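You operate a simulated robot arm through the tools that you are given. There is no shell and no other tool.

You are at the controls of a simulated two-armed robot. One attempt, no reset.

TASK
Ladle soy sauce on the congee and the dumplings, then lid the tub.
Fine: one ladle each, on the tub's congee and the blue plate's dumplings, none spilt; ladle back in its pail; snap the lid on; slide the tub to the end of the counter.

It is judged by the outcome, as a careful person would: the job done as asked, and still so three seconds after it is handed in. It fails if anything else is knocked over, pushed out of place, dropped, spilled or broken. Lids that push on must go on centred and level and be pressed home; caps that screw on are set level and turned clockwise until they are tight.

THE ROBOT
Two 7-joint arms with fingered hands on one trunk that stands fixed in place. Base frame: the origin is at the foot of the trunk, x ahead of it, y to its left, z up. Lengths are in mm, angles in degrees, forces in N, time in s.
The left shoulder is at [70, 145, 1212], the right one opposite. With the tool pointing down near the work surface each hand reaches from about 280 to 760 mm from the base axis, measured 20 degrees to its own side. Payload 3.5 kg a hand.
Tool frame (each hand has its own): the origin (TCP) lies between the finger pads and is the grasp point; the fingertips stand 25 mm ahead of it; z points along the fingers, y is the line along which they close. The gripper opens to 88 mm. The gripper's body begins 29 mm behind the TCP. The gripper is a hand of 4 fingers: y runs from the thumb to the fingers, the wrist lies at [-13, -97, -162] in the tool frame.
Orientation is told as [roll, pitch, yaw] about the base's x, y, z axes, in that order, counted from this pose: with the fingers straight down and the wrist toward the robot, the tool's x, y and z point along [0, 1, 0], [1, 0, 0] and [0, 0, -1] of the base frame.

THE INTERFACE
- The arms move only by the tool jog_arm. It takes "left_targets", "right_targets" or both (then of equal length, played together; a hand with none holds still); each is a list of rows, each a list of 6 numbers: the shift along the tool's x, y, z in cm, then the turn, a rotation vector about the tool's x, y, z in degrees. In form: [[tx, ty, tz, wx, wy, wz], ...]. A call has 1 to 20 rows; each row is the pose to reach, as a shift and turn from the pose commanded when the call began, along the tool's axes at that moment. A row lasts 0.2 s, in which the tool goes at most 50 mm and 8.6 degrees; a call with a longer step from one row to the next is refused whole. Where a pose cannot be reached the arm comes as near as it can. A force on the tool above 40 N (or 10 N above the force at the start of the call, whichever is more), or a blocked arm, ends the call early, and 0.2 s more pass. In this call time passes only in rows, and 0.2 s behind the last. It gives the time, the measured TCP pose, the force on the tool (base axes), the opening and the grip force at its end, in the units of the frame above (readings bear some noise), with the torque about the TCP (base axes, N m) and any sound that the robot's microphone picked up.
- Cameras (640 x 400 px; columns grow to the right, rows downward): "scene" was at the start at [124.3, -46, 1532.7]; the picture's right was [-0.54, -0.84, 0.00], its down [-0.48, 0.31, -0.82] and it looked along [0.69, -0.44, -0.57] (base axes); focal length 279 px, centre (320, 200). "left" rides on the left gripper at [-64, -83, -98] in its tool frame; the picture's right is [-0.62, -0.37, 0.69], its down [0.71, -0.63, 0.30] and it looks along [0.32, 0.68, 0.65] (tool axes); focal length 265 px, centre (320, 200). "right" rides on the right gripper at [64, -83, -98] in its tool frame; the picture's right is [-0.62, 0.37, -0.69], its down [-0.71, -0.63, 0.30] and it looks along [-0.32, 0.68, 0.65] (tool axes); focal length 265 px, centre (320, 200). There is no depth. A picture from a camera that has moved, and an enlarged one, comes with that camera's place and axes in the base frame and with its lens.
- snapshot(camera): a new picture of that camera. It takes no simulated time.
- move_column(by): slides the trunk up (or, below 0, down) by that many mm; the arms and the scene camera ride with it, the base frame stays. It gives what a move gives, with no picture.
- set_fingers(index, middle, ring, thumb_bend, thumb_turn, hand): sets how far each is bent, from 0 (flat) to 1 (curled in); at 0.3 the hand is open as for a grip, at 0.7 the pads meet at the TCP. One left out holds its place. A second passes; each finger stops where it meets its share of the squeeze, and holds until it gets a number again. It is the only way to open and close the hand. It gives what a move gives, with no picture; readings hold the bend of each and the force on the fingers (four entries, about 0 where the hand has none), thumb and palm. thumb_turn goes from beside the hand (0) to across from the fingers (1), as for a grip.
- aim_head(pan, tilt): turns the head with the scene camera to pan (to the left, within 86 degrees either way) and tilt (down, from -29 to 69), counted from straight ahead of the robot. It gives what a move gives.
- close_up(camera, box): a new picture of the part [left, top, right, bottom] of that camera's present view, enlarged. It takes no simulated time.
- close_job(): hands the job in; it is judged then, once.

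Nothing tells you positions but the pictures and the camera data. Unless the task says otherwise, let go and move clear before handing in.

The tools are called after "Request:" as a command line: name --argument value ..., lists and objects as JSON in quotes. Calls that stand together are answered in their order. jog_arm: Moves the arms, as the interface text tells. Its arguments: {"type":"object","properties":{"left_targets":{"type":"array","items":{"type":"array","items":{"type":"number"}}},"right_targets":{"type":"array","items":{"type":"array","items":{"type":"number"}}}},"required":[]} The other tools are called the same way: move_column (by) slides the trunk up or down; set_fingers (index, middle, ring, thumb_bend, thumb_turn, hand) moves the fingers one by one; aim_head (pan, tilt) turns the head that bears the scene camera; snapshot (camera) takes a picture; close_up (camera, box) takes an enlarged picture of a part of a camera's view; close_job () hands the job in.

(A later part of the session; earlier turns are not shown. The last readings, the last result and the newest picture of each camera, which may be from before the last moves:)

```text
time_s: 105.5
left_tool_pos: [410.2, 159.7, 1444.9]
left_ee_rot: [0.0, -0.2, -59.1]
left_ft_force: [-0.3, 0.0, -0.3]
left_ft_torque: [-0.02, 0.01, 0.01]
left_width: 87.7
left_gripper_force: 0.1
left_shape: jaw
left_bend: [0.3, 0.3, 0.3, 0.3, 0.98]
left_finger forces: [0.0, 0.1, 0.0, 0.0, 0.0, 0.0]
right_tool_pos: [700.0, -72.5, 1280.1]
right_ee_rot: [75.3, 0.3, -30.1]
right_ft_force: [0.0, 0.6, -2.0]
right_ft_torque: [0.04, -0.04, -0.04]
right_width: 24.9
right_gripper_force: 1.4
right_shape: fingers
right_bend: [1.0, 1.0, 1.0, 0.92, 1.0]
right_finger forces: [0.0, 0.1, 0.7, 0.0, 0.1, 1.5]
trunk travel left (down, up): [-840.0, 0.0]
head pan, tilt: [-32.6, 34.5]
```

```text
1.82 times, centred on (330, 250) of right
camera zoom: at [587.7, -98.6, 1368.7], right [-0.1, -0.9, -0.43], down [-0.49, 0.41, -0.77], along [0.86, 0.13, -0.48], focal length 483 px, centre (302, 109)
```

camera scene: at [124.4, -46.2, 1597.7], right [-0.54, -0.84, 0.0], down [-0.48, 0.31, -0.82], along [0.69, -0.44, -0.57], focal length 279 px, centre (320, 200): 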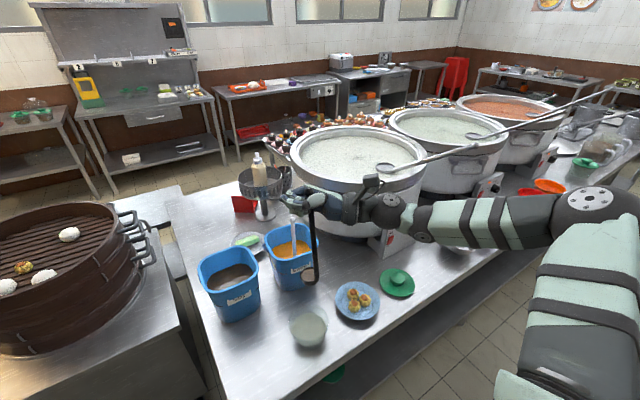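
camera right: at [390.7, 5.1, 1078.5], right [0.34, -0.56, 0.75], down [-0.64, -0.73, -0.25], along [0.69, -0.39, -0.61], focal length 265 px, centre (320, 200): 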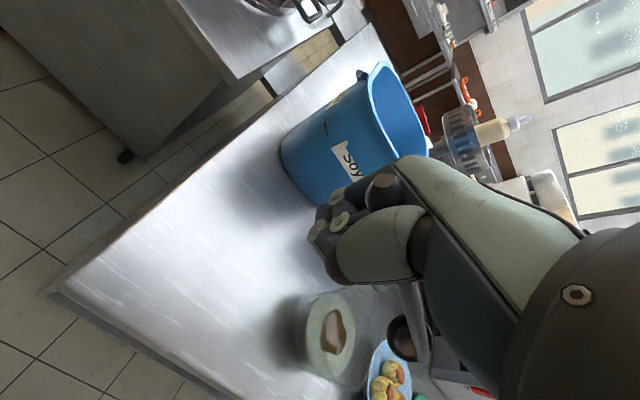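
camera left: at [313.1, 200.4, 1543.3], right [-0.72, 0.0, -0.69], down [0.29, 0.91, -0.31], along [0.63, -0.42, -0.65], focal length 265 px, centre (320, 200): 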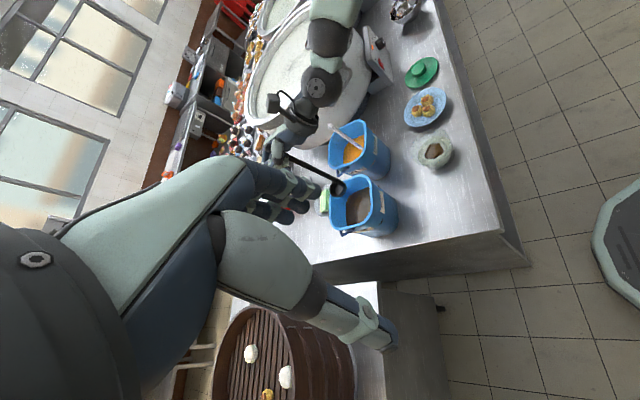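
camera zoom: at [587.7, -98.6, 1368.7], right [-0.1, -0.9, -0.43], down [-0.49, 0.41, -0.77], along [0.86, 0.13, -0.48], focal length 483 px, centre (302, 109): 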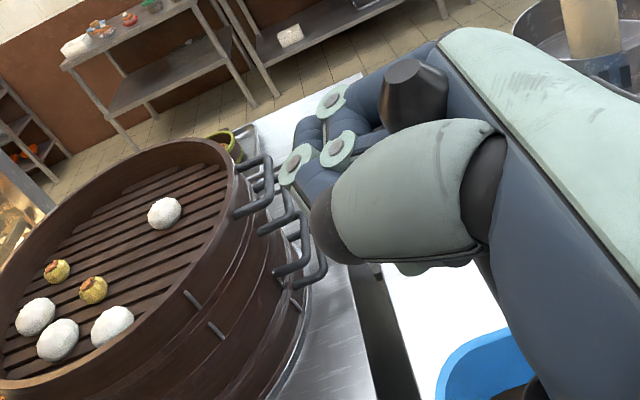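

The cup is over the pail. I'll straighten it and lower it into the sauce.

Request:
jog_arm --right_targets '[[-0.07, 0.12, -0.58, 0, 2, 0], [-0.14, 0.24, -1.15, 0, 4, 0], [-0.22, 0.37, -1.73, 0, 6, 0], [-0.29, 0.49, -2.3, 0, 8, 0]]'

Request:
move_column --by -130

Request:
close_up --camera "scene" --box '[170, 150, 300, 310]'

Request:
close_up --camera "left" --box '[270, 110, 430, 260]'

```text
time_s: 106.5
left_tool_pos: [411.5, 158.1, 1445.7]
left_ee_rot: [0.0, 0.0, -59.1]
left_ft_force: [0.2, -0.4, -0.1]
left_ft_torque: [0.01, 0.01, -0.02]
left_width: 87.6
left_gripper_force: 0.0
left_shape: jaw
left_bend: [0.3, 0.3, 0.3, 0.3, 0.98]
left_finger forces: [0.0, 0.1, 0.0, 0.0, 0.0, 0.0]
right_tool_pos: [691.0, -96.6, 1282.8]
right_ee_rot: [83.3, 0.3, -30.0]
right_ft_force: [-0.8, 0.3, -0.9]
right_ft_torque: [0.02, 0.01, 0.01]
right_width: 24.8
right_gripper_force: 0.3
right_shape: fingers
right_bend: [1.0, 1.0, 1.0, 0.92, 1.0]
right_finger forces: [0.0, 0.0, 0.3, 0.0, 0.1, 0.9]
trunk travel left (down, up): [-840.0, 0.0]
head pan, tilt: [-32.6, 34.5]
```

```text
time_s: 108.1
left_tool_pos: [409.3, 160.5, 1315.8]
left_ee_rot: [0.0, -0.1, -59.1]
left_ft_force: [-0.3, 0.6, -0.2]
left_ft_torque: [0.01, -0.02, -0.01]
left_width: 87.6
left_gripper_force: 0.1
left_shape: jaw
left_bend: [0.3, 0.3, 0.3, 0.3, 0.98]
left_finger forces: [0.0, 0.1, 0.0, 0.0, 0.0, 0.1]
right_tool_pos: [691.1, -95.8, 1154.3]
right_ee_rot: [83.3, 0.2, -30.1]
right_ft_force: [-0.3, 0.0, 0.3]
right_ft_torque: [-0.03, 0.03, 0.02]
right_width: 25.1
right_gripper_force: 0.1
right_shape: fingers
right_bend: [1.0, 1.0, 1.0, 0.92, 1.0]
right_finger forces: [0.1, 0.0, 0.0, 0.0, 0.1, 0.1]
trunk travel left (down, up): [-710.0, 130.0]
head pan, tilt: [-32.6, 34.5]
```

```text
2.50 times, centred on (235, 230) of scene
camera zoom: at [124.2, -45.8, 1467.8], right [-0.54, -0.84, 0.0], down [-0.48, 0.31, -0.82], along [0.69, -0.44, -0.57], focal length 698 px, centre (532, 125)
```

zoom: 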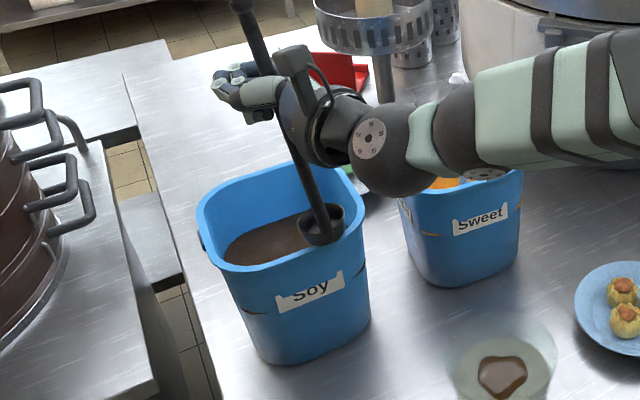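

```text
2.67 times, centred on (350, 185) of left
camera zoom: at [312.5, 200.2, 1413.5], right [-0.72, 0.0, -0.69], down [0.29, 0.91, -0.31], along [0.63, -0.42, -0.65], focal length 708 px, centre (240, 240)
```

zoom: 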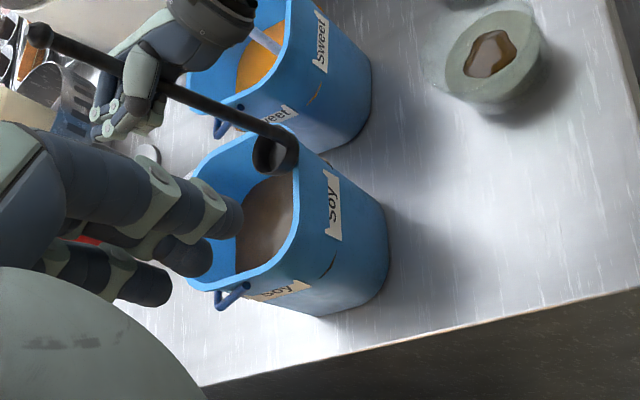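

The cup caught on the pail's inner corner and the handle slid up through the fist. Nothing spilled. I'll raise the hand until the knob seats again, then move the cup to the pail's middle.

Request:
move_column --by 75

Request:
close_up --camera "scene" --box '[170, 160, 300, 330]'

Request:
close_up --camera "left" --box '[250, 100, 430, 260]'

```text
time_s: 109.2
left_tool_pos: [410.9, 159.8, 1389.3]
left_ee_rot: [0.0, -0.1, -59.1]
left_ft_force: [0.5, 0.5, -0.4]
left_ft_torque: [-0.02, -0.02, 0.0]
left_width: 87.7
left_gripper_force: 0.1
left_shape: jaw
left_bend: [0.3, 0.3, 0.3, 0.3, 0.98]
left_finger forces: [0.1, 0.0, 0.1, 0.0, 0.1, 0.0]
right_tool_pos: [692.4, -95.2, 1228.4]
right_ee_rot: [83.3, 0.2, -30.1]
right_ft_force: [1.0, -0.8, -1.1]
right_ft_torque: [0.05, 0.01, -0.02]
right_width: 24.7
right_gripper_force: 0.6
right_shape: fingers
right_bend: [1.0, 1.0, 1.0, 0.92, 1.0]
right_finger forces: [0.0, 0.0, 0.3, 0.0, 0.0, 1.0]
trunk travel left (down, up): [-785.0, 55.0]
head pan, tilt: [-32.6, 34.5]
```

```text
2.35 times, centred on (235, 245) of scene
camera zoom: at [124.8, -45.9, 1542.7], right [-0.54, -0.84, 0.0], down [-0.48, 0.31, -0.82], along [0.69, -0.44, -0.57], focal length 657 px, centre (520, 94)
```

zoom: 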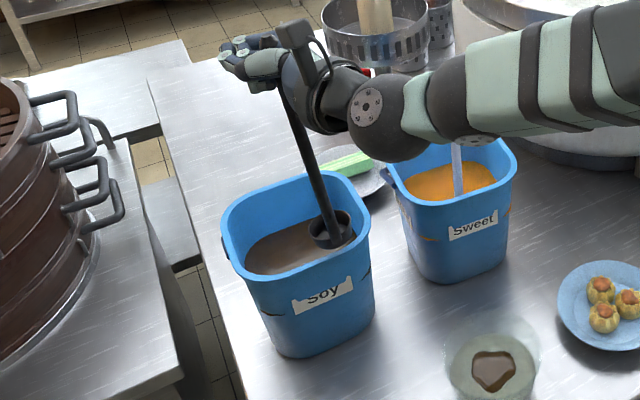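

```text
2.50 times, centred on (340, 180) of left
camera zoom: at [313.1, 200.2, 1488.3], right [-0.72, 0.0, -0.69], down [0.29, 0.91, -0.31], along [0.63, -0.42, -0.65], focal length 664 px, centre (270, 250)
```

zoom: 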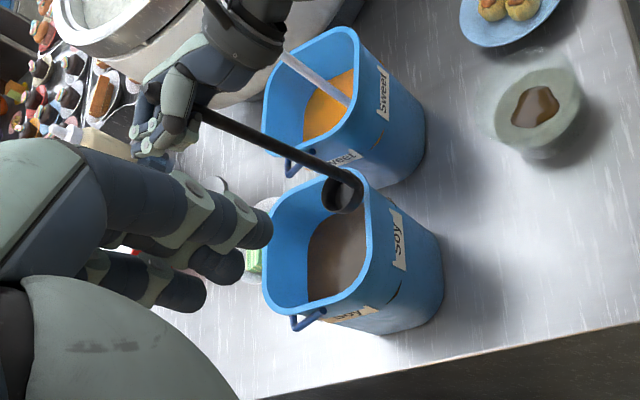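

The knob is seated again, and the cup is at the pail's near-right corner. I'll lift it clear, shift it to the pail's centre and look again before dipping.

Request:
move_column --by 55

Request:
jog_arm --right_targets '[[0.1, 0.4, 0.9, 0, 0, 0], [0.27, 1.05, 2.3, 0, 0, 0], [0.43, 1.7, 3.7, 0, 0, 0], [0.53, 2.1, 4.53, 0, 0, 0], [0.53, 2.1, 4.53, 0, 0, 0]]'

Request:
close_up --camera "scene" --box '[170, 180, 300, 340]'

Request:
close_up --camera "left" --box '[250, 100, 430, 260]'

```text
time_s: 110.2
left_tool_pos: [410.7, 158.6, 1445.1]
left_ee_rot: [0.0, 0.0, -59.1]
left_ft_force: [-0.3, 0.0, 0.2]
left_ft_torque: [0.01, 0.01, -0.02]
left_width: 87.6
left_gripper_force: 0.0
left_shape: jaw
left_bend: [0.3, 0.3, 0.3, 0.3, 0.98]
left_finger forces: [0.1, 0.0, 0.0, 0.0, 0.0, 0.0]
right_tool_pos: [691.0, -96.7, 1282.6]
right_ee_rot: [83.3, 0.3, -30.0]
right_ft_force: [-1.1, -0.3, 0.6]
right_ft_torque: [0.03, -0.03, 0.01]
right_width: 25.1
right_gripper_force: 1.0
right_shape: fingers
right_bend: [1.0, 1.0, 1.0, 0.92, 1.0]
right_finger forces: [0.0, 0.0, 0.4, 0.1, 0.0, 1.2]
trunk travel left (down, up): [-840.0, 0.0]
head pan, tilt: [-32.6, 34.5]
```

```text
time_s: 111.3
left_tool_pos: [411.7, 159.5, 1444.6]
left_ee_rot: [0.0, -0.1, -59.2]
left_ft_force: [-0.3, -0.5, 0.0]
left_ft_torque: [0.0, -0.01, -0.02]
left_width: 87.7
left_gripper_force: 0.0
left_shape: jaw
left_bend: [0.3, 0.3, 0.3, 0.3, 0.98]
left_finger forces: [0.0, 0.0, 0.0, 0.0, 0.1, 0.1]
right_tool_pos: [732.6, -67.0, 1282.6]
right_ee_rot: [83.3, 0.4, -30.0]
right_ft_force: [-0.3, -0.8, 0.7]
right_ft_torque: [0.05, -0.01, 0.01]
right_width: 24.9
right_gripper_force: 0.9
right_shape: fingers
right_bend: [1.0, 1.0, 1.0, 0.92, 1.0]
right_finger forces: [0.1, 0.0, 0.3, 0.1, 0.0, 1.1]
trunk travel left (down, up): [-840.0, 0.0]
head pan, tilt: [-32.6, 34.5]
```

```text
2.50 times, centred on (235, 260) of scene
camera zoom: at [124.5, -46.0, 1597.7], right [-0.54, -0.84, 0.0], down [-0.48, 0.31, -0.82], along [0.69, -0.44, -0.57], focal length 698 px, centre (532, 50)
```

zoom: 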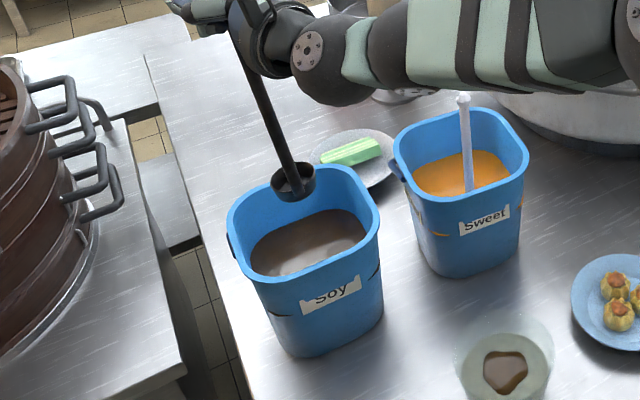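

```text
2.50 times, centred on (340, 180) of left
camera zoom: at [312.8, 200.1, 1543.4], right [-0.72, 0.0, -0.69], down [0.29, 0.91, -0.31], along [0.63, -0.42, -0.65], focal length 664 px, centre (270, 250)
```

zoom: 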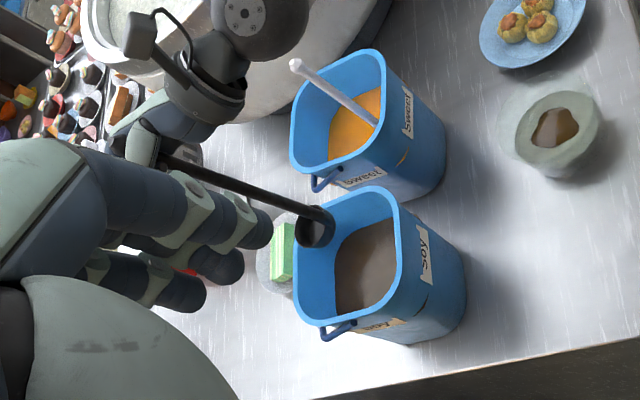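

The cup is now over the pail's centre. I'll lower it straight down into the sauce.

Request:
move_column --by -120

Request:
close_up --camera "scene" --box '[170, 150, 300, 310]'

Request:
close_up --camera "left" --box '[250, 100, 430, 260]'

```text
time_s: 112.8
left_tool_pos: [409.8, 160.1, 1324.7]
left_ee_rot: [0.0, -0.1, -59.1]
left_ft_force: [0.8, 0.1, 0.7]
left_ft_torque: [-0.03, -0.04, 0.01]
left_width: 87.5
left_gripper_force: 0.0
left_shape: jaw
left_bend: [0.3, 0.3, 0.3, 0.3, 0.98]
left_finger forces: [0.0, 0.1, 0.0, 0.0, 0.0, 0.0]
right_tool_pos: [732.7, -66.2, 1164.2]
right_ee_rot: [83.3, 0.2, -30.1]
right_ft_force: [-0.6, 0.9, 0.0]
right_ft_torque: [0.03, -0.02, 0.0]
right_width: 24.8
right_gripper_force: 0.8
right_shape: fingers
right_bend: [1.0, 1.0, 1.0, 0.92, 1.0]
right_finger forces: [0.0, 0.0, 0.2, 0.0, 0.0, 1.0]
trunk travel left (down, up): [-720.0, 120.0]
head pan, tilt: [-32.6, 34.5]
```

```text
2.50 times, centred on (235, 230) of scene
camera zoom: at [124.5, -45.9, 1477.8], right [-0.54, -0.84, 0.0], down [-0.48, 0.31, -0.82], along [0.69, -0.44, -0.57], focal length 698 px, centre (532, 125)
```

zoom: 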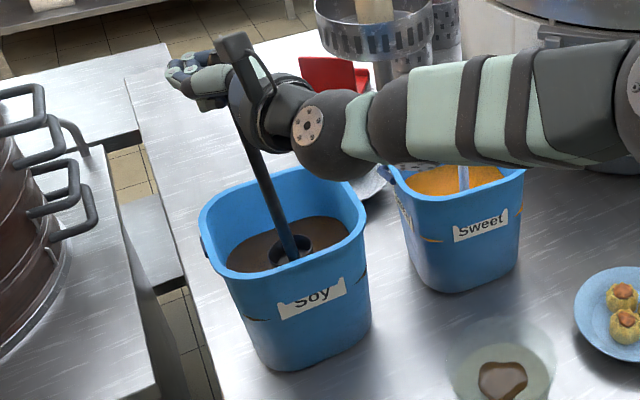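

```text
2.50 times, centred on (340, 180) of left
camera zoom: at [312.8, 200.2, 1423.4], right [-0.72, 0.0, -0.69], down [0.29, 0.91, -0.31], along [0.63, -0.42, -0.65], focal length 664 px, centre (270, 250)
```

zoom: 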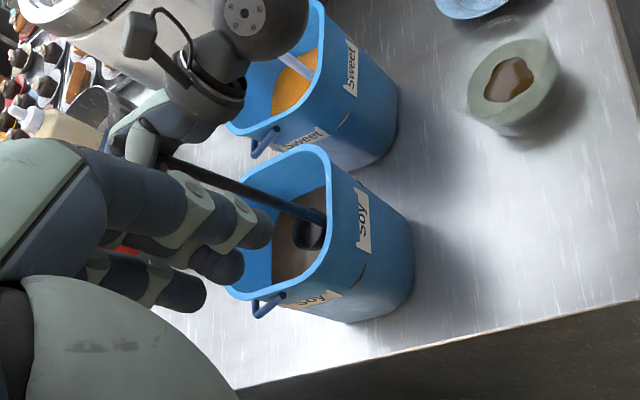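

Request:
move_column --by -75

Request:
close_up --camera "scene" --box '[160, 120, 300, 290]'

Request:
close_up --camera "right" --box '[220, 140, 440, 360]'

```text
time_s: 114.0
left_tool_pos: [410.4, 158.4, 1251.5]
left_ee_rot: [-0.1, -0.1, -59.2]
left_ft_force: [0.9, 0.2, -0.4]
left_ft_torque: [0.01, -0.02, -0.02]
left_width: 87.4
left_gripper_force: 0.0
left_shape: jaw
left_bend: [0.3, 0.3, 0.3, 0.3, 0.98]
left_finger forces: [0.1, 0.0, 0.1, 0.1, 0.0, 0.1]
right_tool_pos: [731.9, -65.5, 1087.9]
right_ee_rot: [83.2, 0.2, -30.0]
right_ft_force: [0.3, 0.6, -0.7]
right_ft_torque: [0.02, -0.05, 0.02]
right_width: 24.6
right_gripper_force: 1.5
right_shape: fingers
right_bend: [1.0, 1.0, 1.0, 0.92, 1.0]
right_finger forces: [0.0, 0.0, 0.3, 0.0, 0.0, 1.1]
trunk travel left (down, up): [-645.0, 195.0]
head pan, tilt: [-32.6, 34.5]
```

```text
2.35 times, centred on (230, 205) of scene
camera zoom: at [124.4, -45.9, 1402.7], right [-0.54, -0.84, 0.0], down [-0.48, 0.31, -0.82], along [0.69, -0.44, -0.57], focal length 657 px, centre (532, 188)
```

zoom: 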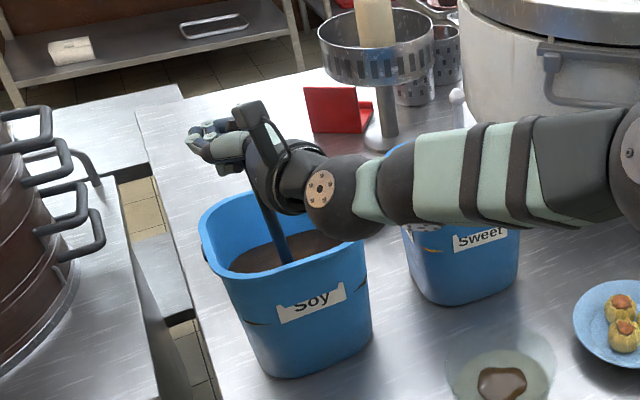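

```text
1.82 times, centred on (330, 250) of right
camera zoom: at [615.6, -101.6, 1164.7], right [-0.06, -0.84, -0.54], down [-0.44, 0.51, -0.74], along [0.9, 0.19, -0.4], focal length 483 px, centre (302, 109)
```

zoom: 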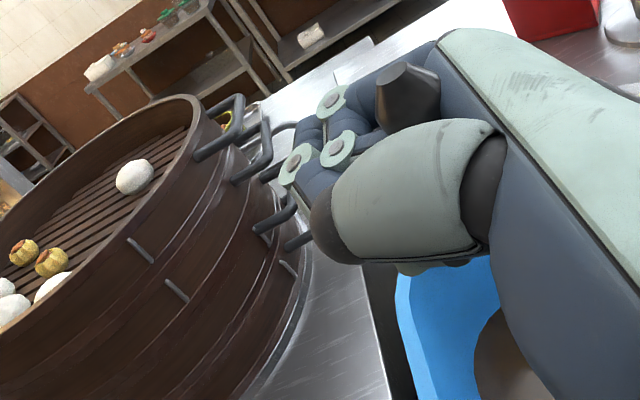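

Submerged with the knob still seated. Now I'll lift it straight out, full.

Request:
move_column --by 195

Request:
jog_arm --right_targets '[[0.5, 0, -0.06, 0, 0, 0], [1.2, 0, -0.14, 0, 0, 0], [1.8, 0, -0.21, 0, 0, 0], [2.0, 0, -0.23, 0, 0, 0], [2.0, 0, -0.23, 0, 0, 0], [2.0, 0, -0.23, 0, 0, 0], [2.0, 0, -0.23, 0, 0, 0]]'

Request:
close_up --camera "scene" --box '[190, 190, 270, 300]'

Request:
close_up --camera "left" --box '[250, 100, 430, 260]'

```text
time_s: 116.1
left_tool_pos: [410.7, 160.1, 1445.4]
left_ee_rot: [0.1, -0.2, -59.0]
left_ft_force: [-0.3, -0.9, 0.3]
left_ft_torque: [-0.01, 0.0, -0.01]
left_width: 87.6
left_gripper_force: 0.1
left_shape: jaw
left_bend: [0.3, 0.3, 0.3, 0.3, 0.98]
left_finger forces: [0.1, 0.0, 0.1, 0.0, 0.0, 0.0]
right_tool_pos: [732.4, -66.7, 1282.6]
right_ee_rot: [83.3, 0.3, -30.0]
right_ft_force: [0.3, 0.6, -0.5]
right_ft_torque: [0.07, -0.03, 0.01]
right_width: 25.0
right_gripper_force: 1.1
right_shape: fingers
right_bend: [1.0, 1.0, 1.0, 0.92, 1.0]
right_finger forces: [0.0, 0.1, 0.3, 0.0, 0.0, 1.1]
trunk travel left (down, up): [-840.0, 0.0]
head pan, tilt: [-32.6, 34.5]
```

```text
time_s: 117.7
left_tool_pos: [411.6, 161.0, 1445.3]
left_ee_rot: [0.0, -0.1, -59.1]
left_ft_force: [0.6, 0.3, 1.1]
left_ft_torque: [0.02, -0.02, 0.02]
left_width: 87.9
left_gripper_force: 0.0
left_shape: jaw
left_bend: [0.3, 0.3, 0.3, 0.3, 0.98]
left_finger forces: [0.1, 0.0, 0.0, 0.1, 0.0, 0.0]
right_tool_pos: [732.7, -65.6, 1302.7]
right_ee_rot: [83.3, 0.1, -30.0]
right_ft_force: [0.2, 0.7, -0.1]
right_ft_torque: [0.06, -0.01, 0.0]
right_width: 25.0
right_gripper_force: 0.3
right_shape: fingers
right_bend: [1.0, 1.0, 1.0, 0.92, 1.0]
right_finger forces: [0.1, 0.0, 0.3, 0.0, 0.0, 1.2]
trunk travel left (down, up): [-840.0, 0.0]
head pan, tilt: [-32.6, 34.5]
```

```text
3.64 times, centred on (230, 245) of scene
camera zoom: at [124.7, -45.9, 1597.7], right [-0.54, -0.84, 0.0], down [-0.48, 0.31, -0.82], along [0.69, -0.44, -0.57], focal length 1016 px, centre (647, 36)
```

zoom: 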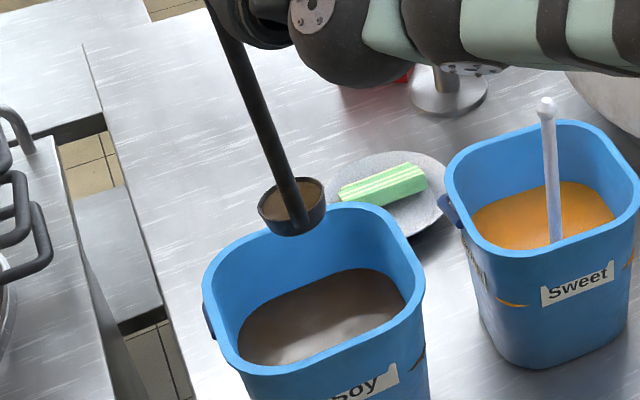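

```text
2.50 times, centred on (340, 180) of left
camera zoom: at [313.0, 200.2, 1543.3], right [-0.72, 0.0, -0.69], down [0.29, 0.91, -0.31], along [0.63, -0.42, -0.65], focal length 664 px, centre (270, 250)
```

zoom: 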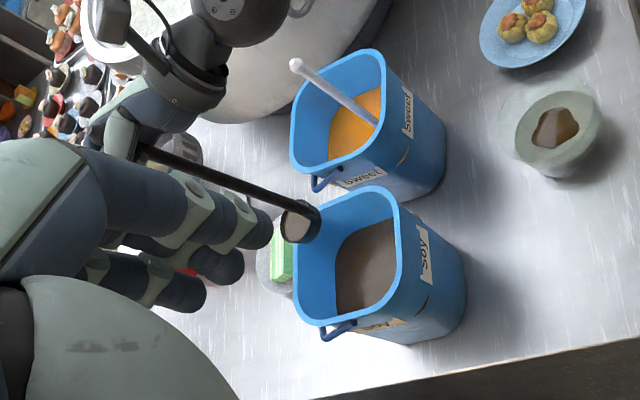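

The second ladle is full, and nothing is dripping. I'll carry it smoothly to above the dumplings.

Request:
jog_arm --right_targets '[[-0.07, -0.03, -0.62, 0.45, 0.09, -0.05], [-0.2, -0.09, -1.86, 1.34, 0.26, -0.16], [-0.4, -0.19, -3.72, 2.68, 0.51, -0.32], [-0.65, -0.3, -5.99, 4.32, 0.83, -0.51], [-0.91, -0.43, -8.47, 6.11, 1.17, -0.72], [-1.2, -0.56, -11.15, 8.05, 1.54, -0.95], [-1.49, -0.7, -13.84, 9.98, 1.91, -1.17], [-1.78, -0.83, -16.52, 11.92, 2.28, -1.4], [-2.07, -0.97, -19.21, 13.86, 2.65, -1.63], [-2.36, -1.1, -21.89, 15.79, 3.02, -1.86], [-2.65, -1.24, -24.58, 17.73, 3.39, -2.08], [-2.94, -1.37, -27.26, 19.67, 3.76, -2.31], [-3.23, -1.51, -29.95, 21.6, 4.13, -2.54], [-3.49, -1.63, -32.43, 23.39, 4.47, -2.75], [-3.74, -1.75, -34.7, 25.03, 4.79, -2.94], [-3.96, -1.85, -36.77, 26.52, 5.07, -3.12], [-4.14, -1.93, -38.42, 27.71, 5.3, -3.26], [-4.27, -2.0, -39.66, 28.61, 5.47, -3.36], [-4.38, -2.05, -40.69, 29.35, 5.61, -3.45], [-4.45, -2.08, -41.31, 29.8, 5.7, -3.5]]'

Request:
snapshot --camera "scene"

Request:
close_up --camera "left" --box '[320, 20, 520, 200]'

Request:
close_up --camera "scene" --box '[290, 180, 420, 350]'

```text
time_s: 121.9
left_tool_pos: [410.6, 159.4, 1445.9]
left_ee_rot: [-0.1, -0.1, -59.1]
left_ft_force: [0.3, -0.3, 0.3]
left_ft_torque: [0.01, -0.01, -0.01]
left_width: 87.5
left_gripper_force: 0.1
left_shape: jaw
left_bend: [0.3, 0.3, 0.3, 0.3, 0.98]
left_finger forces: [0.0, 0.0, 0.1, 0.0, 0.0, 0.1]
right_tool_pos: [506.4, -414.8, 1306.6]
right_ee_rot: [88.9, -1.2, 0.0]
right_ft_force: [-0.3, -0.5, -1.0]
right_ft_torque: [0.08, 0.02, -0.01]
right_width: 25.0
right_gripper_force: 0.1
right_shape: fingers
right_bend: [1.0, 1.0, 1.0, 0.92, 1.0]
right_finger forces: [0.1, 0.0, 0.1, 0.0, 0.0, 0.9]
trunk travel left (down, up): [-840.0, 0.0]
head pan, tilt: [-32.6, 34.5]
```

```text
taken
camera scene: at [124.4, -46.4, 1597.7], right [-0.54, -0.84, 0.0], down [-0.48, 0.31, -0.82], along [0.69, -0.44, -0.57], focal length 279 px, centre (320, 200)
```

scene: 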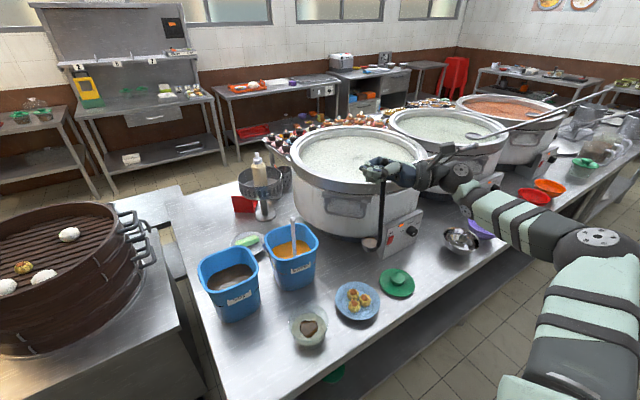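

```text
2.22 times, centred on (420, 110) of left
camera zoom: at [312.7, 199.7, 1543.5], right [-0.72, 0.0, -0.69], down [0.29, 0.91, -0.31], along [0.63, -0.42, -0.65], focal length 590 px, centre (98, 400)
```

zoom: 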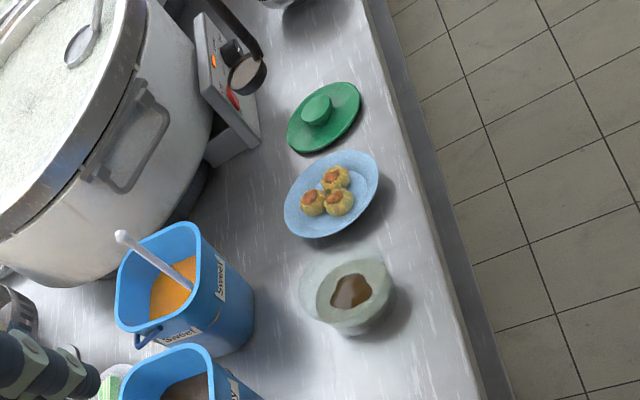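

```text
2.35 times, centred on (355, 265) of scene
camera zoom: at [124.4, -46.4, 1597.7], right [-0.54, -0.84, 0.0], down [-0.48, 0.31, -0.82], along [0.69, -0.44, -0.57], focal length 657 px, centre (238, 47)
```

zoom: 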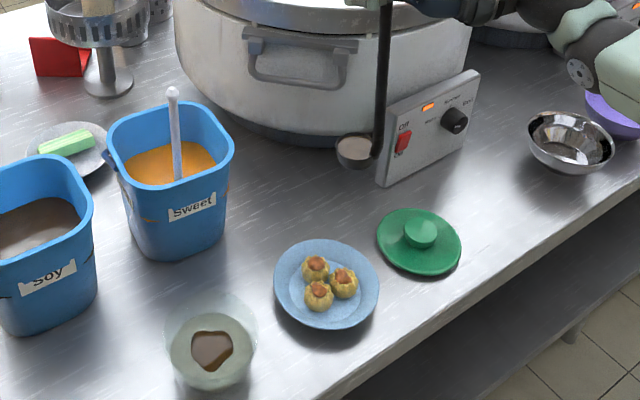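

The full cup is just above the plate area at about (515, -455). I'll nudge it over the dumplings and lower the trunk.

Request:
jog_arm --right_targets '[[0, 0.3, 0.1, 0, 0, 0], [0, 0.6, 0.2, 0, 0, 0], [0, 0.9, 0.3, 0, 0, 0]]'

Request:
move_column --by -140

Request:
close_up --camera "scene" --box '[290, 150, 420, 320]'

Request:
close_up --camera "left" --box '[320, 10, 520, 190]'

```text
time_s: 122.7
left_tool_pos: [410.6, 158.3, 1445.6]
left_ee_rot: [0.0, -0.1, -59.1]
left_ft_force: [-0.3, -0.8, -0.3]
left_ft_torque: [-0.02, -0.01, 0.01]
left_width: 87.7
left_gripper_force: 0.1
left_shape: jaw
left_bend: [0.3, 0.3, 0.3, 0.3, 0.98]
left_finger forces: [0.0, 0.0, 0.0, 0.0, 0.0, 0.0]
right_tool_pos: [516.0, -413.4, 1307.2]
right_ee_rot: [88.9, -1.2, 0.1]
right_ft_force: [0.2, 0.5, -2.0]
right_ft_torque: [0.08, 0.01, -0.01]
right_width: 25.0
right_gripper_force: 0.3
right_shape: fingers
right_bend: [1.0, 1.0, 1.0, 0.92, 1.0]
right_finger forces: [0.0, 0.0, 0.3, 0.0, 0.0, 0.9]
trunk travel left (down, up): [-840.0, 0.0]
head pan, tilt: [-32.6, 34.5]
```

```text
time_s: 124.4
left_tool_pos: [411.0, 160.1, 1305.0]
left_ee_rot: [0.0, 0.0, -59.2]
left_ft_force: [-0.5, 0.1, -0.2]
left_ft_torque: [0.03, -0.02, -0.02]
left_width: 87.8
left_gripper_force: 0.1
left_shape: jaw
left_bend: [0.3, 0.3, 0.3, 0.3, 0.98]
left_finger forces: [0.0, 0.0, 0.0, 0.1, 0.1, 0.0]
right_tool_pos: [516.5, -413.3, 1167.2]
right_ee_rot: [88.9, -1.2, -0.1]
right_ft_force: [-0.7, -0.5, -0.9]
right_ft_torque: [0.04, 0.01, 0.0]
right_width: 24.9
right_gripper_force: 0.4
right_shape: fingers
right_bend: [1.0, 1.0, 1.0, 0.92, 1.0]
right_finger forces: [0.0, 0.0, 0.0, 0.0, 0.0, 0.9]
trunk travel left (down, up): [-700.0, 140.0]
head pan, tilt: [-32.6, 34.5]
```

```text
2.35 times, centred on (355, 235) of scene
camera zoom: at [124.4, -46.1, 1457.8], right [-0.54, -0.84, 0.0], down [-0.48, 0.31, -0.82], along [0.69, -0.44, -0.57], focal length 657 px, centre (238, 118)
```

zoom: 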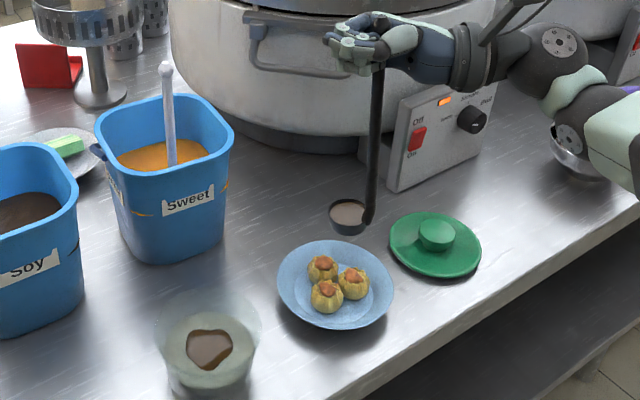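

```text
2.22 times, centred on (420, 100) of left
camera zoom: at [312.7, 200.0, 1403.5], right [-0.72, 0.0, -0.69], down [0.29, 0.91, -0.31], along [0.63, -0.42, -0.65], focal length 590 px, centre (98, 422)
```

zoom: 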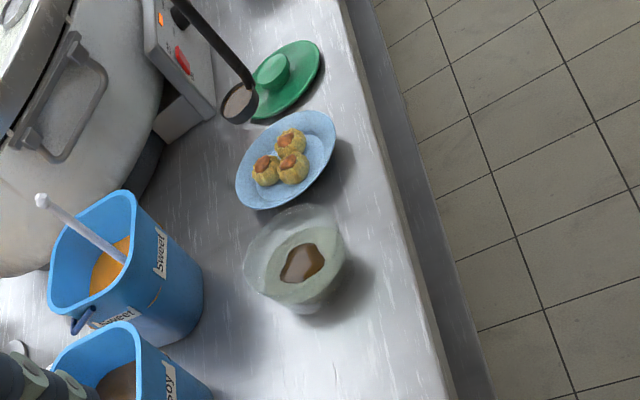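

The cup hangs over the dumplings at about (527, -453, 941). I now know how the handle settles in the grip as it tilts, so I'll start the pour along a compensated path, stopping at about 25 degrees to check.

Request:
jog_arm --right_targets '[[-0.48, -0.27, 0.69, 0, -2.8, 0], [-0.96, -0.54, 1.37, 0, -5.6, 0], [-1.44, -0.81, 2.06, 0, -8.4, 0], [-1.92, -1.08, 2.74, 0, -11.1, 0], [-2.4, -1.35, 3.43, 0, -13.9, 0], [-2.79, -1.61, 4.06, 0, -16.7, 0], [-3.18, -1.87, 4.69, 0, -19.5, 0], [-3.56, -2.13, 5.32, 0, -22.3, 0], [-3.95, -2.39, 5.95, 0, -25.1, 0], [-4.34, -2.65, 6.58, 0, -27.9, 0]]'

Request:
close_up --camera "scene" --box '[290, 150, 420, 320]'

Request:
close_up --camera "left" --box '[320, 10, 520, 190]'

```text
time_s: 126.6
left_tool_pos: [411.9, 159.9, 1305.5]
left_ee_rot: [0.0, 0.0, -59.1]
left_ft_force: [1.0, -0.2, -0.3]
left_ft_torque: [0.02, 0.0, 0.0]
left_width: 87.7
left_gripper_force: 0.1
left_shape: jaw
left_bend: [0.3, 0.3, 0.3, 0.3, 0.98]
left_finger forces: [0.1, 0.0, 0.1, 0.0, 0.0, 0.1]
right_tool_pos: [491.0, -346.7, 1121.5]
right_ee_rot: [61.0, -1.2, 0.0]
right_ft_force: [-0.5, 0.4, -1.3]
right_ft_torque: [0.13, 0.01, -0.02]
right_width: 25.0
right_gripper_force: 1.7
right_shape: fingers
right_bend: [1.0, 1.0, 1.0, 0.92, 1.0]
right_finger forces: [0.0, 0.0, 1.4, 0.1, 0.5, 1.9]
trunk travel left (down, up): [-700.0, 140.0]
head pan, tilt: [-32.6, 34.5]
```

```text
2.35 times, centred on (355, 235) of scene
camera zoom: at [124.3, -45.3, 1457.7], right [-0.54, -0.84, 0.0], down [-0.48, 0.3, -0.82], along [0.69, -0.44, -0.57], focal length 657 px, centre (238, 118)
```

zoom: 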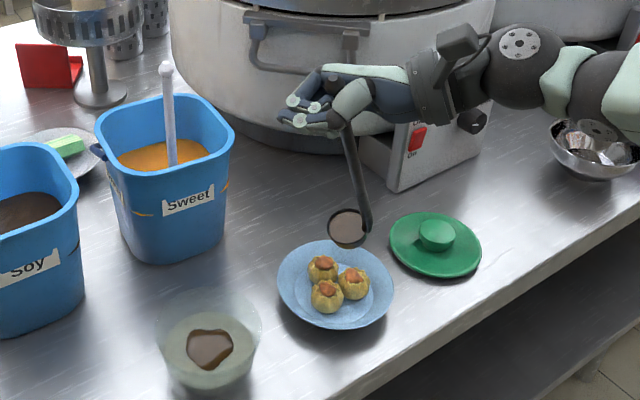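

```text
2.22 times, centred on (420, 100) of left
camera zoom: at [312.6, 200.7, 1403.3], right [-0.72, 0.0, -0.69], down [0.29, 0.91, -0.31], along [0.63, -0.42, -0.65], focal length 590 px, centre (98, 422)
```

zoom: 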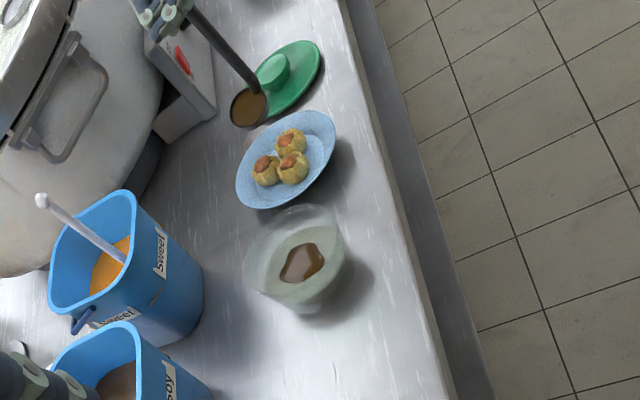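

The path model works: the cup stayed over the plate at (520, -449). I'll continue the tilt to just before the sauce starts to flow.

Request:
jog_arm --right_targets '[[-0.46, -0.27, 0.51, 0, -4, 0], [-0.92, -0.53, 1.02, 0, -8, 0], [-1.38, -0.8, 1.53, 0, -12, 0], [-1.67, -0.9, 2.62, 0, -16, 0], [-1.95, -1.0, 3.7, 0, -20, 0], [-2.24, -1.1, 4.79, 0, -24, 0]]'

Request:
close_up --camera "scene" --box '[290, 150, 420, 320]'

Request:
close_up --camera "left" --box '[320, 10, 520, 190]'

```text
time_s: 128.0
left_tool_pos: [411.0, 160.0, 1304.4]
left_ee_rot: [-0.1, -0.1, -59.1]
left_ft_force: [0.4, 0.3, 0.2]
left_ft_torque: [0.01, -0.03, -0.05]
left_width: 87.6
left_gripper_force: 0.0
left_shape: jaw
left_bend: [0.3, 0.3, 0.3, 0.3, 0.98]
left_finger forces: [0.0, 0.0, 0.0, 0.0, 0.0, 0.0]
right_tool_pos: [479.2, -316.8, 1078.1]
right_ee_rot: [36.9, -1.1, -0.1]
right_ft_force: [0.3, -0.6, -0.1]
right_ft_torque: [0.13, 0.07, 0.02]
right_width: 24.8
right_gripper_force: 5.4
right_shape: fingers
right_bend: [1.0, 1.0, 1.0, 0.92, 1.0]
right_finger forces: [4.0, 1.6, 0.5, 0.0, 1.3, 4.1]
trunk travel left (down, up): [-700.0, 140.0]
head pan, tilt: [-32.6, 34.5]
```

```text
2.35 times, centred on (355, 235) of scene
camera zoom: at [124.6, -45.2, 1457.7], right [-0.54, -0.84, 0.0], down [-0.48, 0.3, -0.82], along [0.69, -0.45, -0.57], focal length 657 px, centre (238, 118)
```

zoom: 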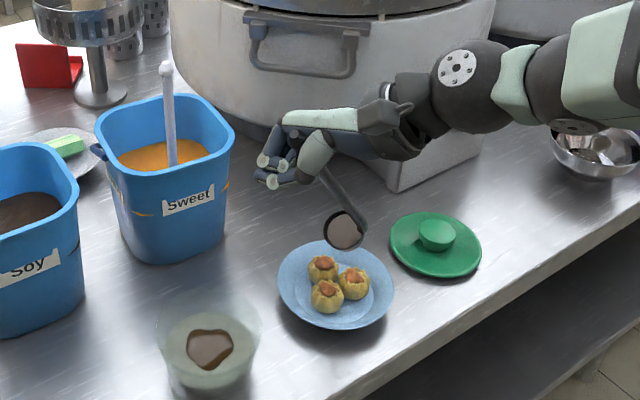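

```text
2.22 times, centred on (420, 100) of left
camera zoom: at [312.9, 200.9, 1403.2], right [-0.72, 0.0, -0.69], down [0.29, 0.91, -0.31], along [0.63, -0.42, -0.65], focal length 590 px, centre (98, 422)
```

zoom: 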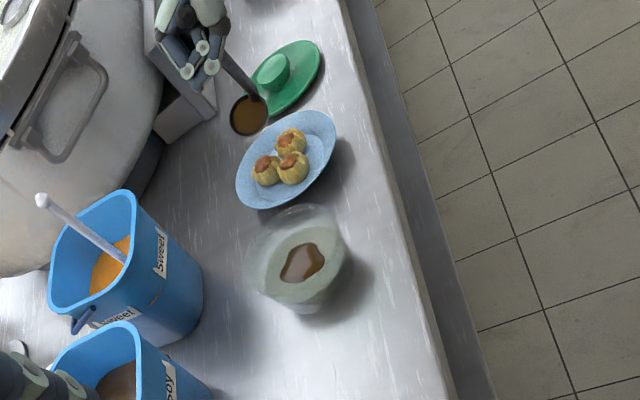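

The cup is right over the dumplings at (527, -451, 916), ready to pour. I'll tip it over now.

Request:
jog_arm --right_targets '[[0.13, -0.08, 1.22, 0, -4, 0], [0.26, -0.16, 2.43, 0, -8, 0], [0.39, -0.24, 3.65, 0, -12, 0], [0.52, -0.32, 4.86, 0, -16, 0], [0.65, -0.4, 6.08, 0, -20, 0], [0.65, -0.4, 6.08, 0, -20, 0]]'

Request:
close_up --camera "scene" --box '[290, 180, 420, 320]'

Request:
close_up --camera "left" --box '[340, 20, 480, 140]'

```text
time_s: 129.4
left_tool_pos: [410.1, 158.6, 1304.6]
left_ee_rot: [0.0, 0.0, -59.1]
left_ft_force: [-1.1, -0.7, -0.2]
left_ft_torque: [-0.01, 0.01, -0.01]
left_width: 87.7
left_gripper_force: 0.1
left_shape: jaw
left_bend: [0.3, 0.3, 0.3, 0.3, 0.98]
left_finger forces: [0.0, 0.1, 0.1, 0.0, 0.1, 0.0]
right_tool_pos: [477.4, -273.7, 1033.4]
right_ee_rot: [16.9, -1.2, 0.0]
right_ft_force: [-0.6, -0.4, -0.5]
right_ft_torque: [0.17, 0.03, 0.01]
right_width: 24.6
right_gripper_force: 7.7
right_shape: fingers
right_bend: [1.0, 1.0, 1.0, 0.92, 1.0]
right_finger forces: [5.6, 2.3, 0.2, 0.1, 1.5, 5.8]
trunk travel left (down, up): [-700.0, 140.0]
head pan, tilt: [-32.6, 34.5]
```

```text
2.86 times, centred on (355, 250) of scene
camera zoom: at [124.4, -46.8, 1457.7], right [-0.54, -0.84, 0.0], down [-0.48, 0.31, -0.82], along [0.69, -0.44, -0.57], focal length 798 px, centre (220, 57)
```

zoom: 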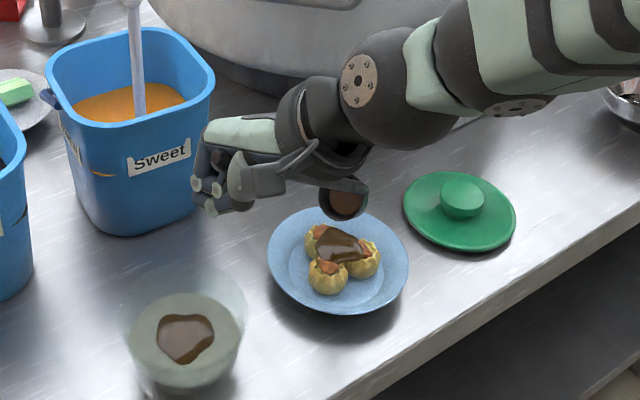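

```text
3.33 times, centred on (410, 80) of left
camera zoom: at [312.7, 199.3, 1403.5], right [-0.72, 0.0, -0.69], down [0.29, 0.91, -0.3], along [0.63, -0.42, -0.65], focal length 885 px, centre (20, 600)
```

zoom: 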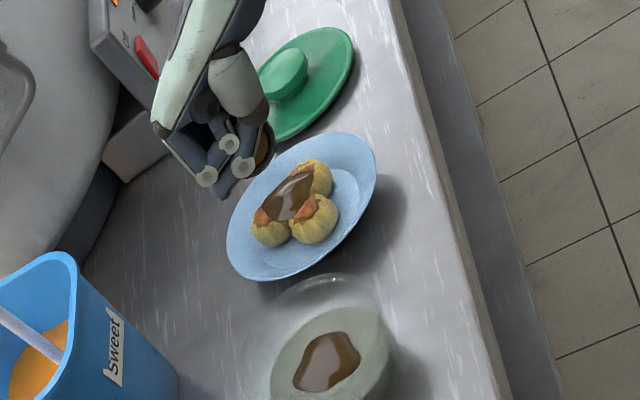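

The sauce is on the dumplings. A little remains in the cup, so I'll tip it further to empty it, keeping it over the plate.

Request:
jog_arm --right_targets '[[0.25, -0.06, 1.2, 0, -4, 0], [0.5, -0.12, 2.4, 0, -8, 0], [0.72, -0.18, 3.6, 0, -12, 0], [0.9, -0.24, 4.8, 0, -16, 0], [1.0, -0.3, 5.9, 0, -20, 0], [1.0, -0.3, 5.9, 0, -20, 0], [1.0, -0.3, 5.9, 0, -20, 0], [1.0, -0.3, 5.9, 0, -20, 0]]'

Request:
close_up --camera "scene" --box '[280, 180, 420, 320]'

Request:
close_up --camera "left" --box '[340, 20, 480, 140]'

Request:
snapshot --camera "right"

```text
time_s: 131.2
left_tool_pos: [411.2, 159.1, 1306.3]
left_ee_rot: [0.0, -0.1, -59.1]
left_ft_force: [0.1, -0.6, 0.1]
left_ft_torque: [-0.01, -0.02, 0.02]
left_width: 87.8
left_gripper_force: 0.0
left_shape: jaw
left_bend: [0.3, 0.3, 0.3, 0.3, 0.98]
left_finger forces: [0.0, 0.0, 0.1, 0.1, 0.0, 0.0]
right_tool_pos: [475.7, -247.3, 980.8]
right_ee_rot: [-3.1, -1.2, -0.2]
right_ft_force: [0.3, 0.8, 0.1]
right_ft_torque: [0.18, 0.05, 0.03]
right_width: 24.8
right_gripper_force: 8.7
right_shape: fingers
right_bend: [1.0, 1.0, 1.0, 0.92, 1.0]
right_finger forces: [6.2, 2.3, 1.2, 0.1, 1.9, 6.7]
trunk travel left (down, up): [-700.0, 140.0]
head pan, tilt: [-32.6, 34.5]
```

```text
2.86 times, centred on (350, 250) of scene
camera zoom: at [124.6, -45.7, 1457.7], right [-0.54, -0.84, 0.0], down [-0.48, 0.31, -0.82], along [0.69, -0.44, -0.57], focal length 798 px, centre (234, 57)
```

zoom: 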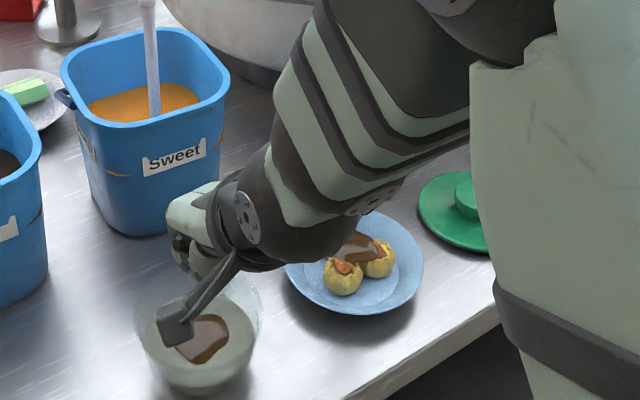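

```text
3.33 times, centred on (410, 80) of left
camera zoom: at [312.9, 200.3, 1403.3], right [-0.72, 0.0, -0.69], down [0.29, 0.91, -0.31], along [0.63, -0.42, -0.65], focal length 885 px, centre (20, 600)
```

zoom: 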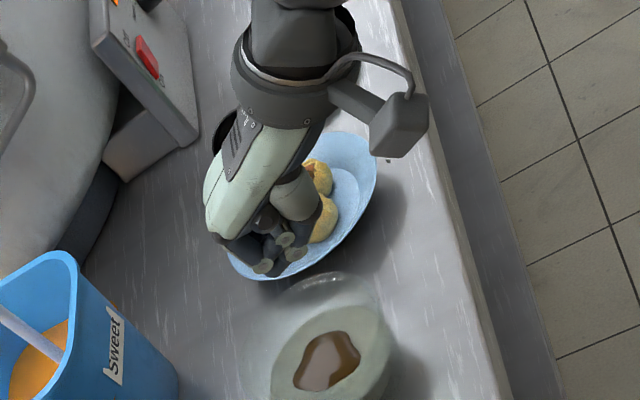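

```text
taken
camera right: at [391.0, -176.9, 1073.9], right [0.35, -0.58, 0.73], down [-0.62, -0.73, -0.28], along [0.7, -0.36, -0.62], focal length 265 px, centre (320, 200)
```

right: 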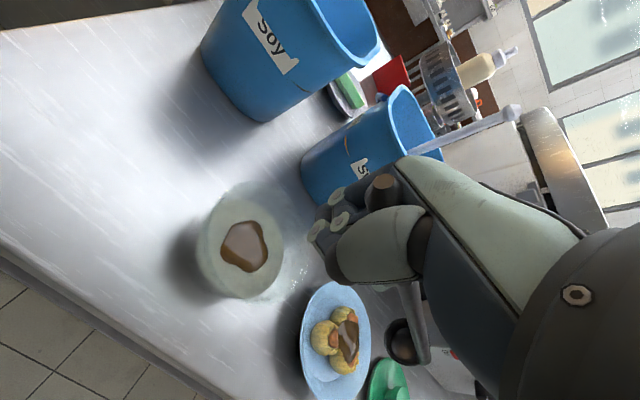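

Both portions are served: sauce sits on the congee and on the dumplings. I'll bring the empty ladle back upright over the plate.

Request:
jog_arm --right_targets '[[-0.78, -0.05, -1.59, 0, 5, 0], [-1.56, -0.1, -3.18, 0, 10, 0], [-2.33, -0.15, -4.76, 0, 15, 0], [-3.11, -0.2, -6.35, 0, 20, 0], [-4.82, -0.27, -7.96, 0, 26, 0], [-6.53, -0.35, -9.58, 0, 32, 0], [-8.24, -0.42, -11.19, 0, 38, 0], [-9.95, -0.5, -12.8, 0, 44, 0], [-11.5, -0.33, -13.69, 0, 50.3, 0], [-13.05, -0.17, -14.57, 0, 56.7, 0], [-14.6, 0, -15.46, 0, 63, 0], [-15.83, 0.25, -16.15, 0, 69, 0], [-17.07, 0.5, -16.83, 0, 75, 0]]'

Request:
close_up --camera "scene" --box '[280, 150, 420, 320]'

Request:
close_up --camera "left" --box '[320, 10, 520, 190]'

```text
time_s: 134.0
left_tool_pos: [412.0, 158.7, 1306.2]
left_ee_rot: [0.0, 0.0, -59.1]
left_ft_force: [-0.5, -0.1, 0.5]
left_ft_torque: [0.03, -0.02, -0.01]
left_width: 87.6
left_gripper_force: 0.1
left_shape: jaw
left_bend: [0.3, 0.3, 0.3, 0.3, 0.98]
left_finger forces: [0.0, 0.0, 0.0, 0.1, 0.0, 0.0]
right_tool_pos: [476.0, -410.2, 1158.2]
right_ee_rot: [72.1, -1.2, -0.1]
right_ft_force: [0.2, 0.4, -0.8]
right_ft_torque: [0.04, 0.02, 0.04]
right_width: 24.7
right_gripper_force: 3.1
right_shape: fingers
right_bend: [1.0, 1.0, 1.0, 0.92, 1.0]
right_finger forces: [3.6, 0.5, 0.6, 0.1, 0.3, 2.3]
trunk travel left (down, up): [-700.0, 140.0]
head pan, tilt: [-32.6, 34.5]
```

```text
2.35 times, centred on (350, 235) of scene
camera zoom: at [124.7, -47.5, 1457.7], right [-0.54, -0.84, 0.0], down [-0.48, 0.31, -0.82], along [0.69, -0.44, -0.57], focal length 657 px, centre (249, 118)
```

zoom: 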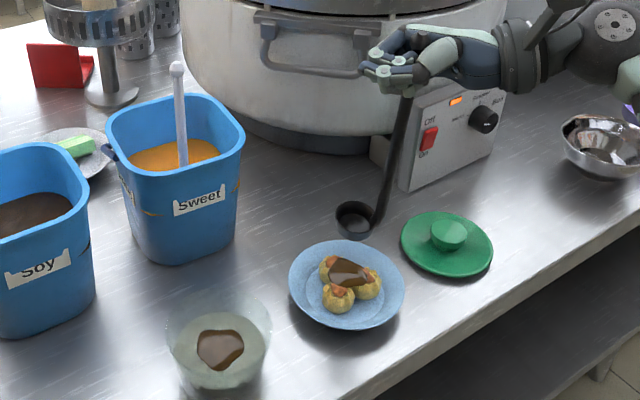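

```text
2.22 times, centred on (420, 100) of left
camera zoom: at [313.0, 198.6, 1403.6], right [-0.72, 0.0, -0.69], down [0.29, 0.91, -0.3], along [0.63, -0.42, -0.65], focal length 590 px, centre (98, 422)
```

zoom: 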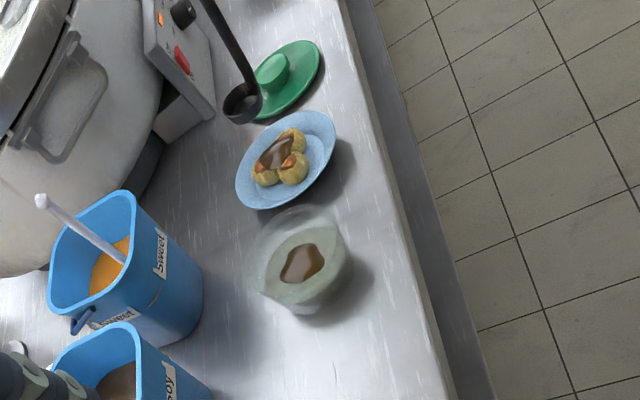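

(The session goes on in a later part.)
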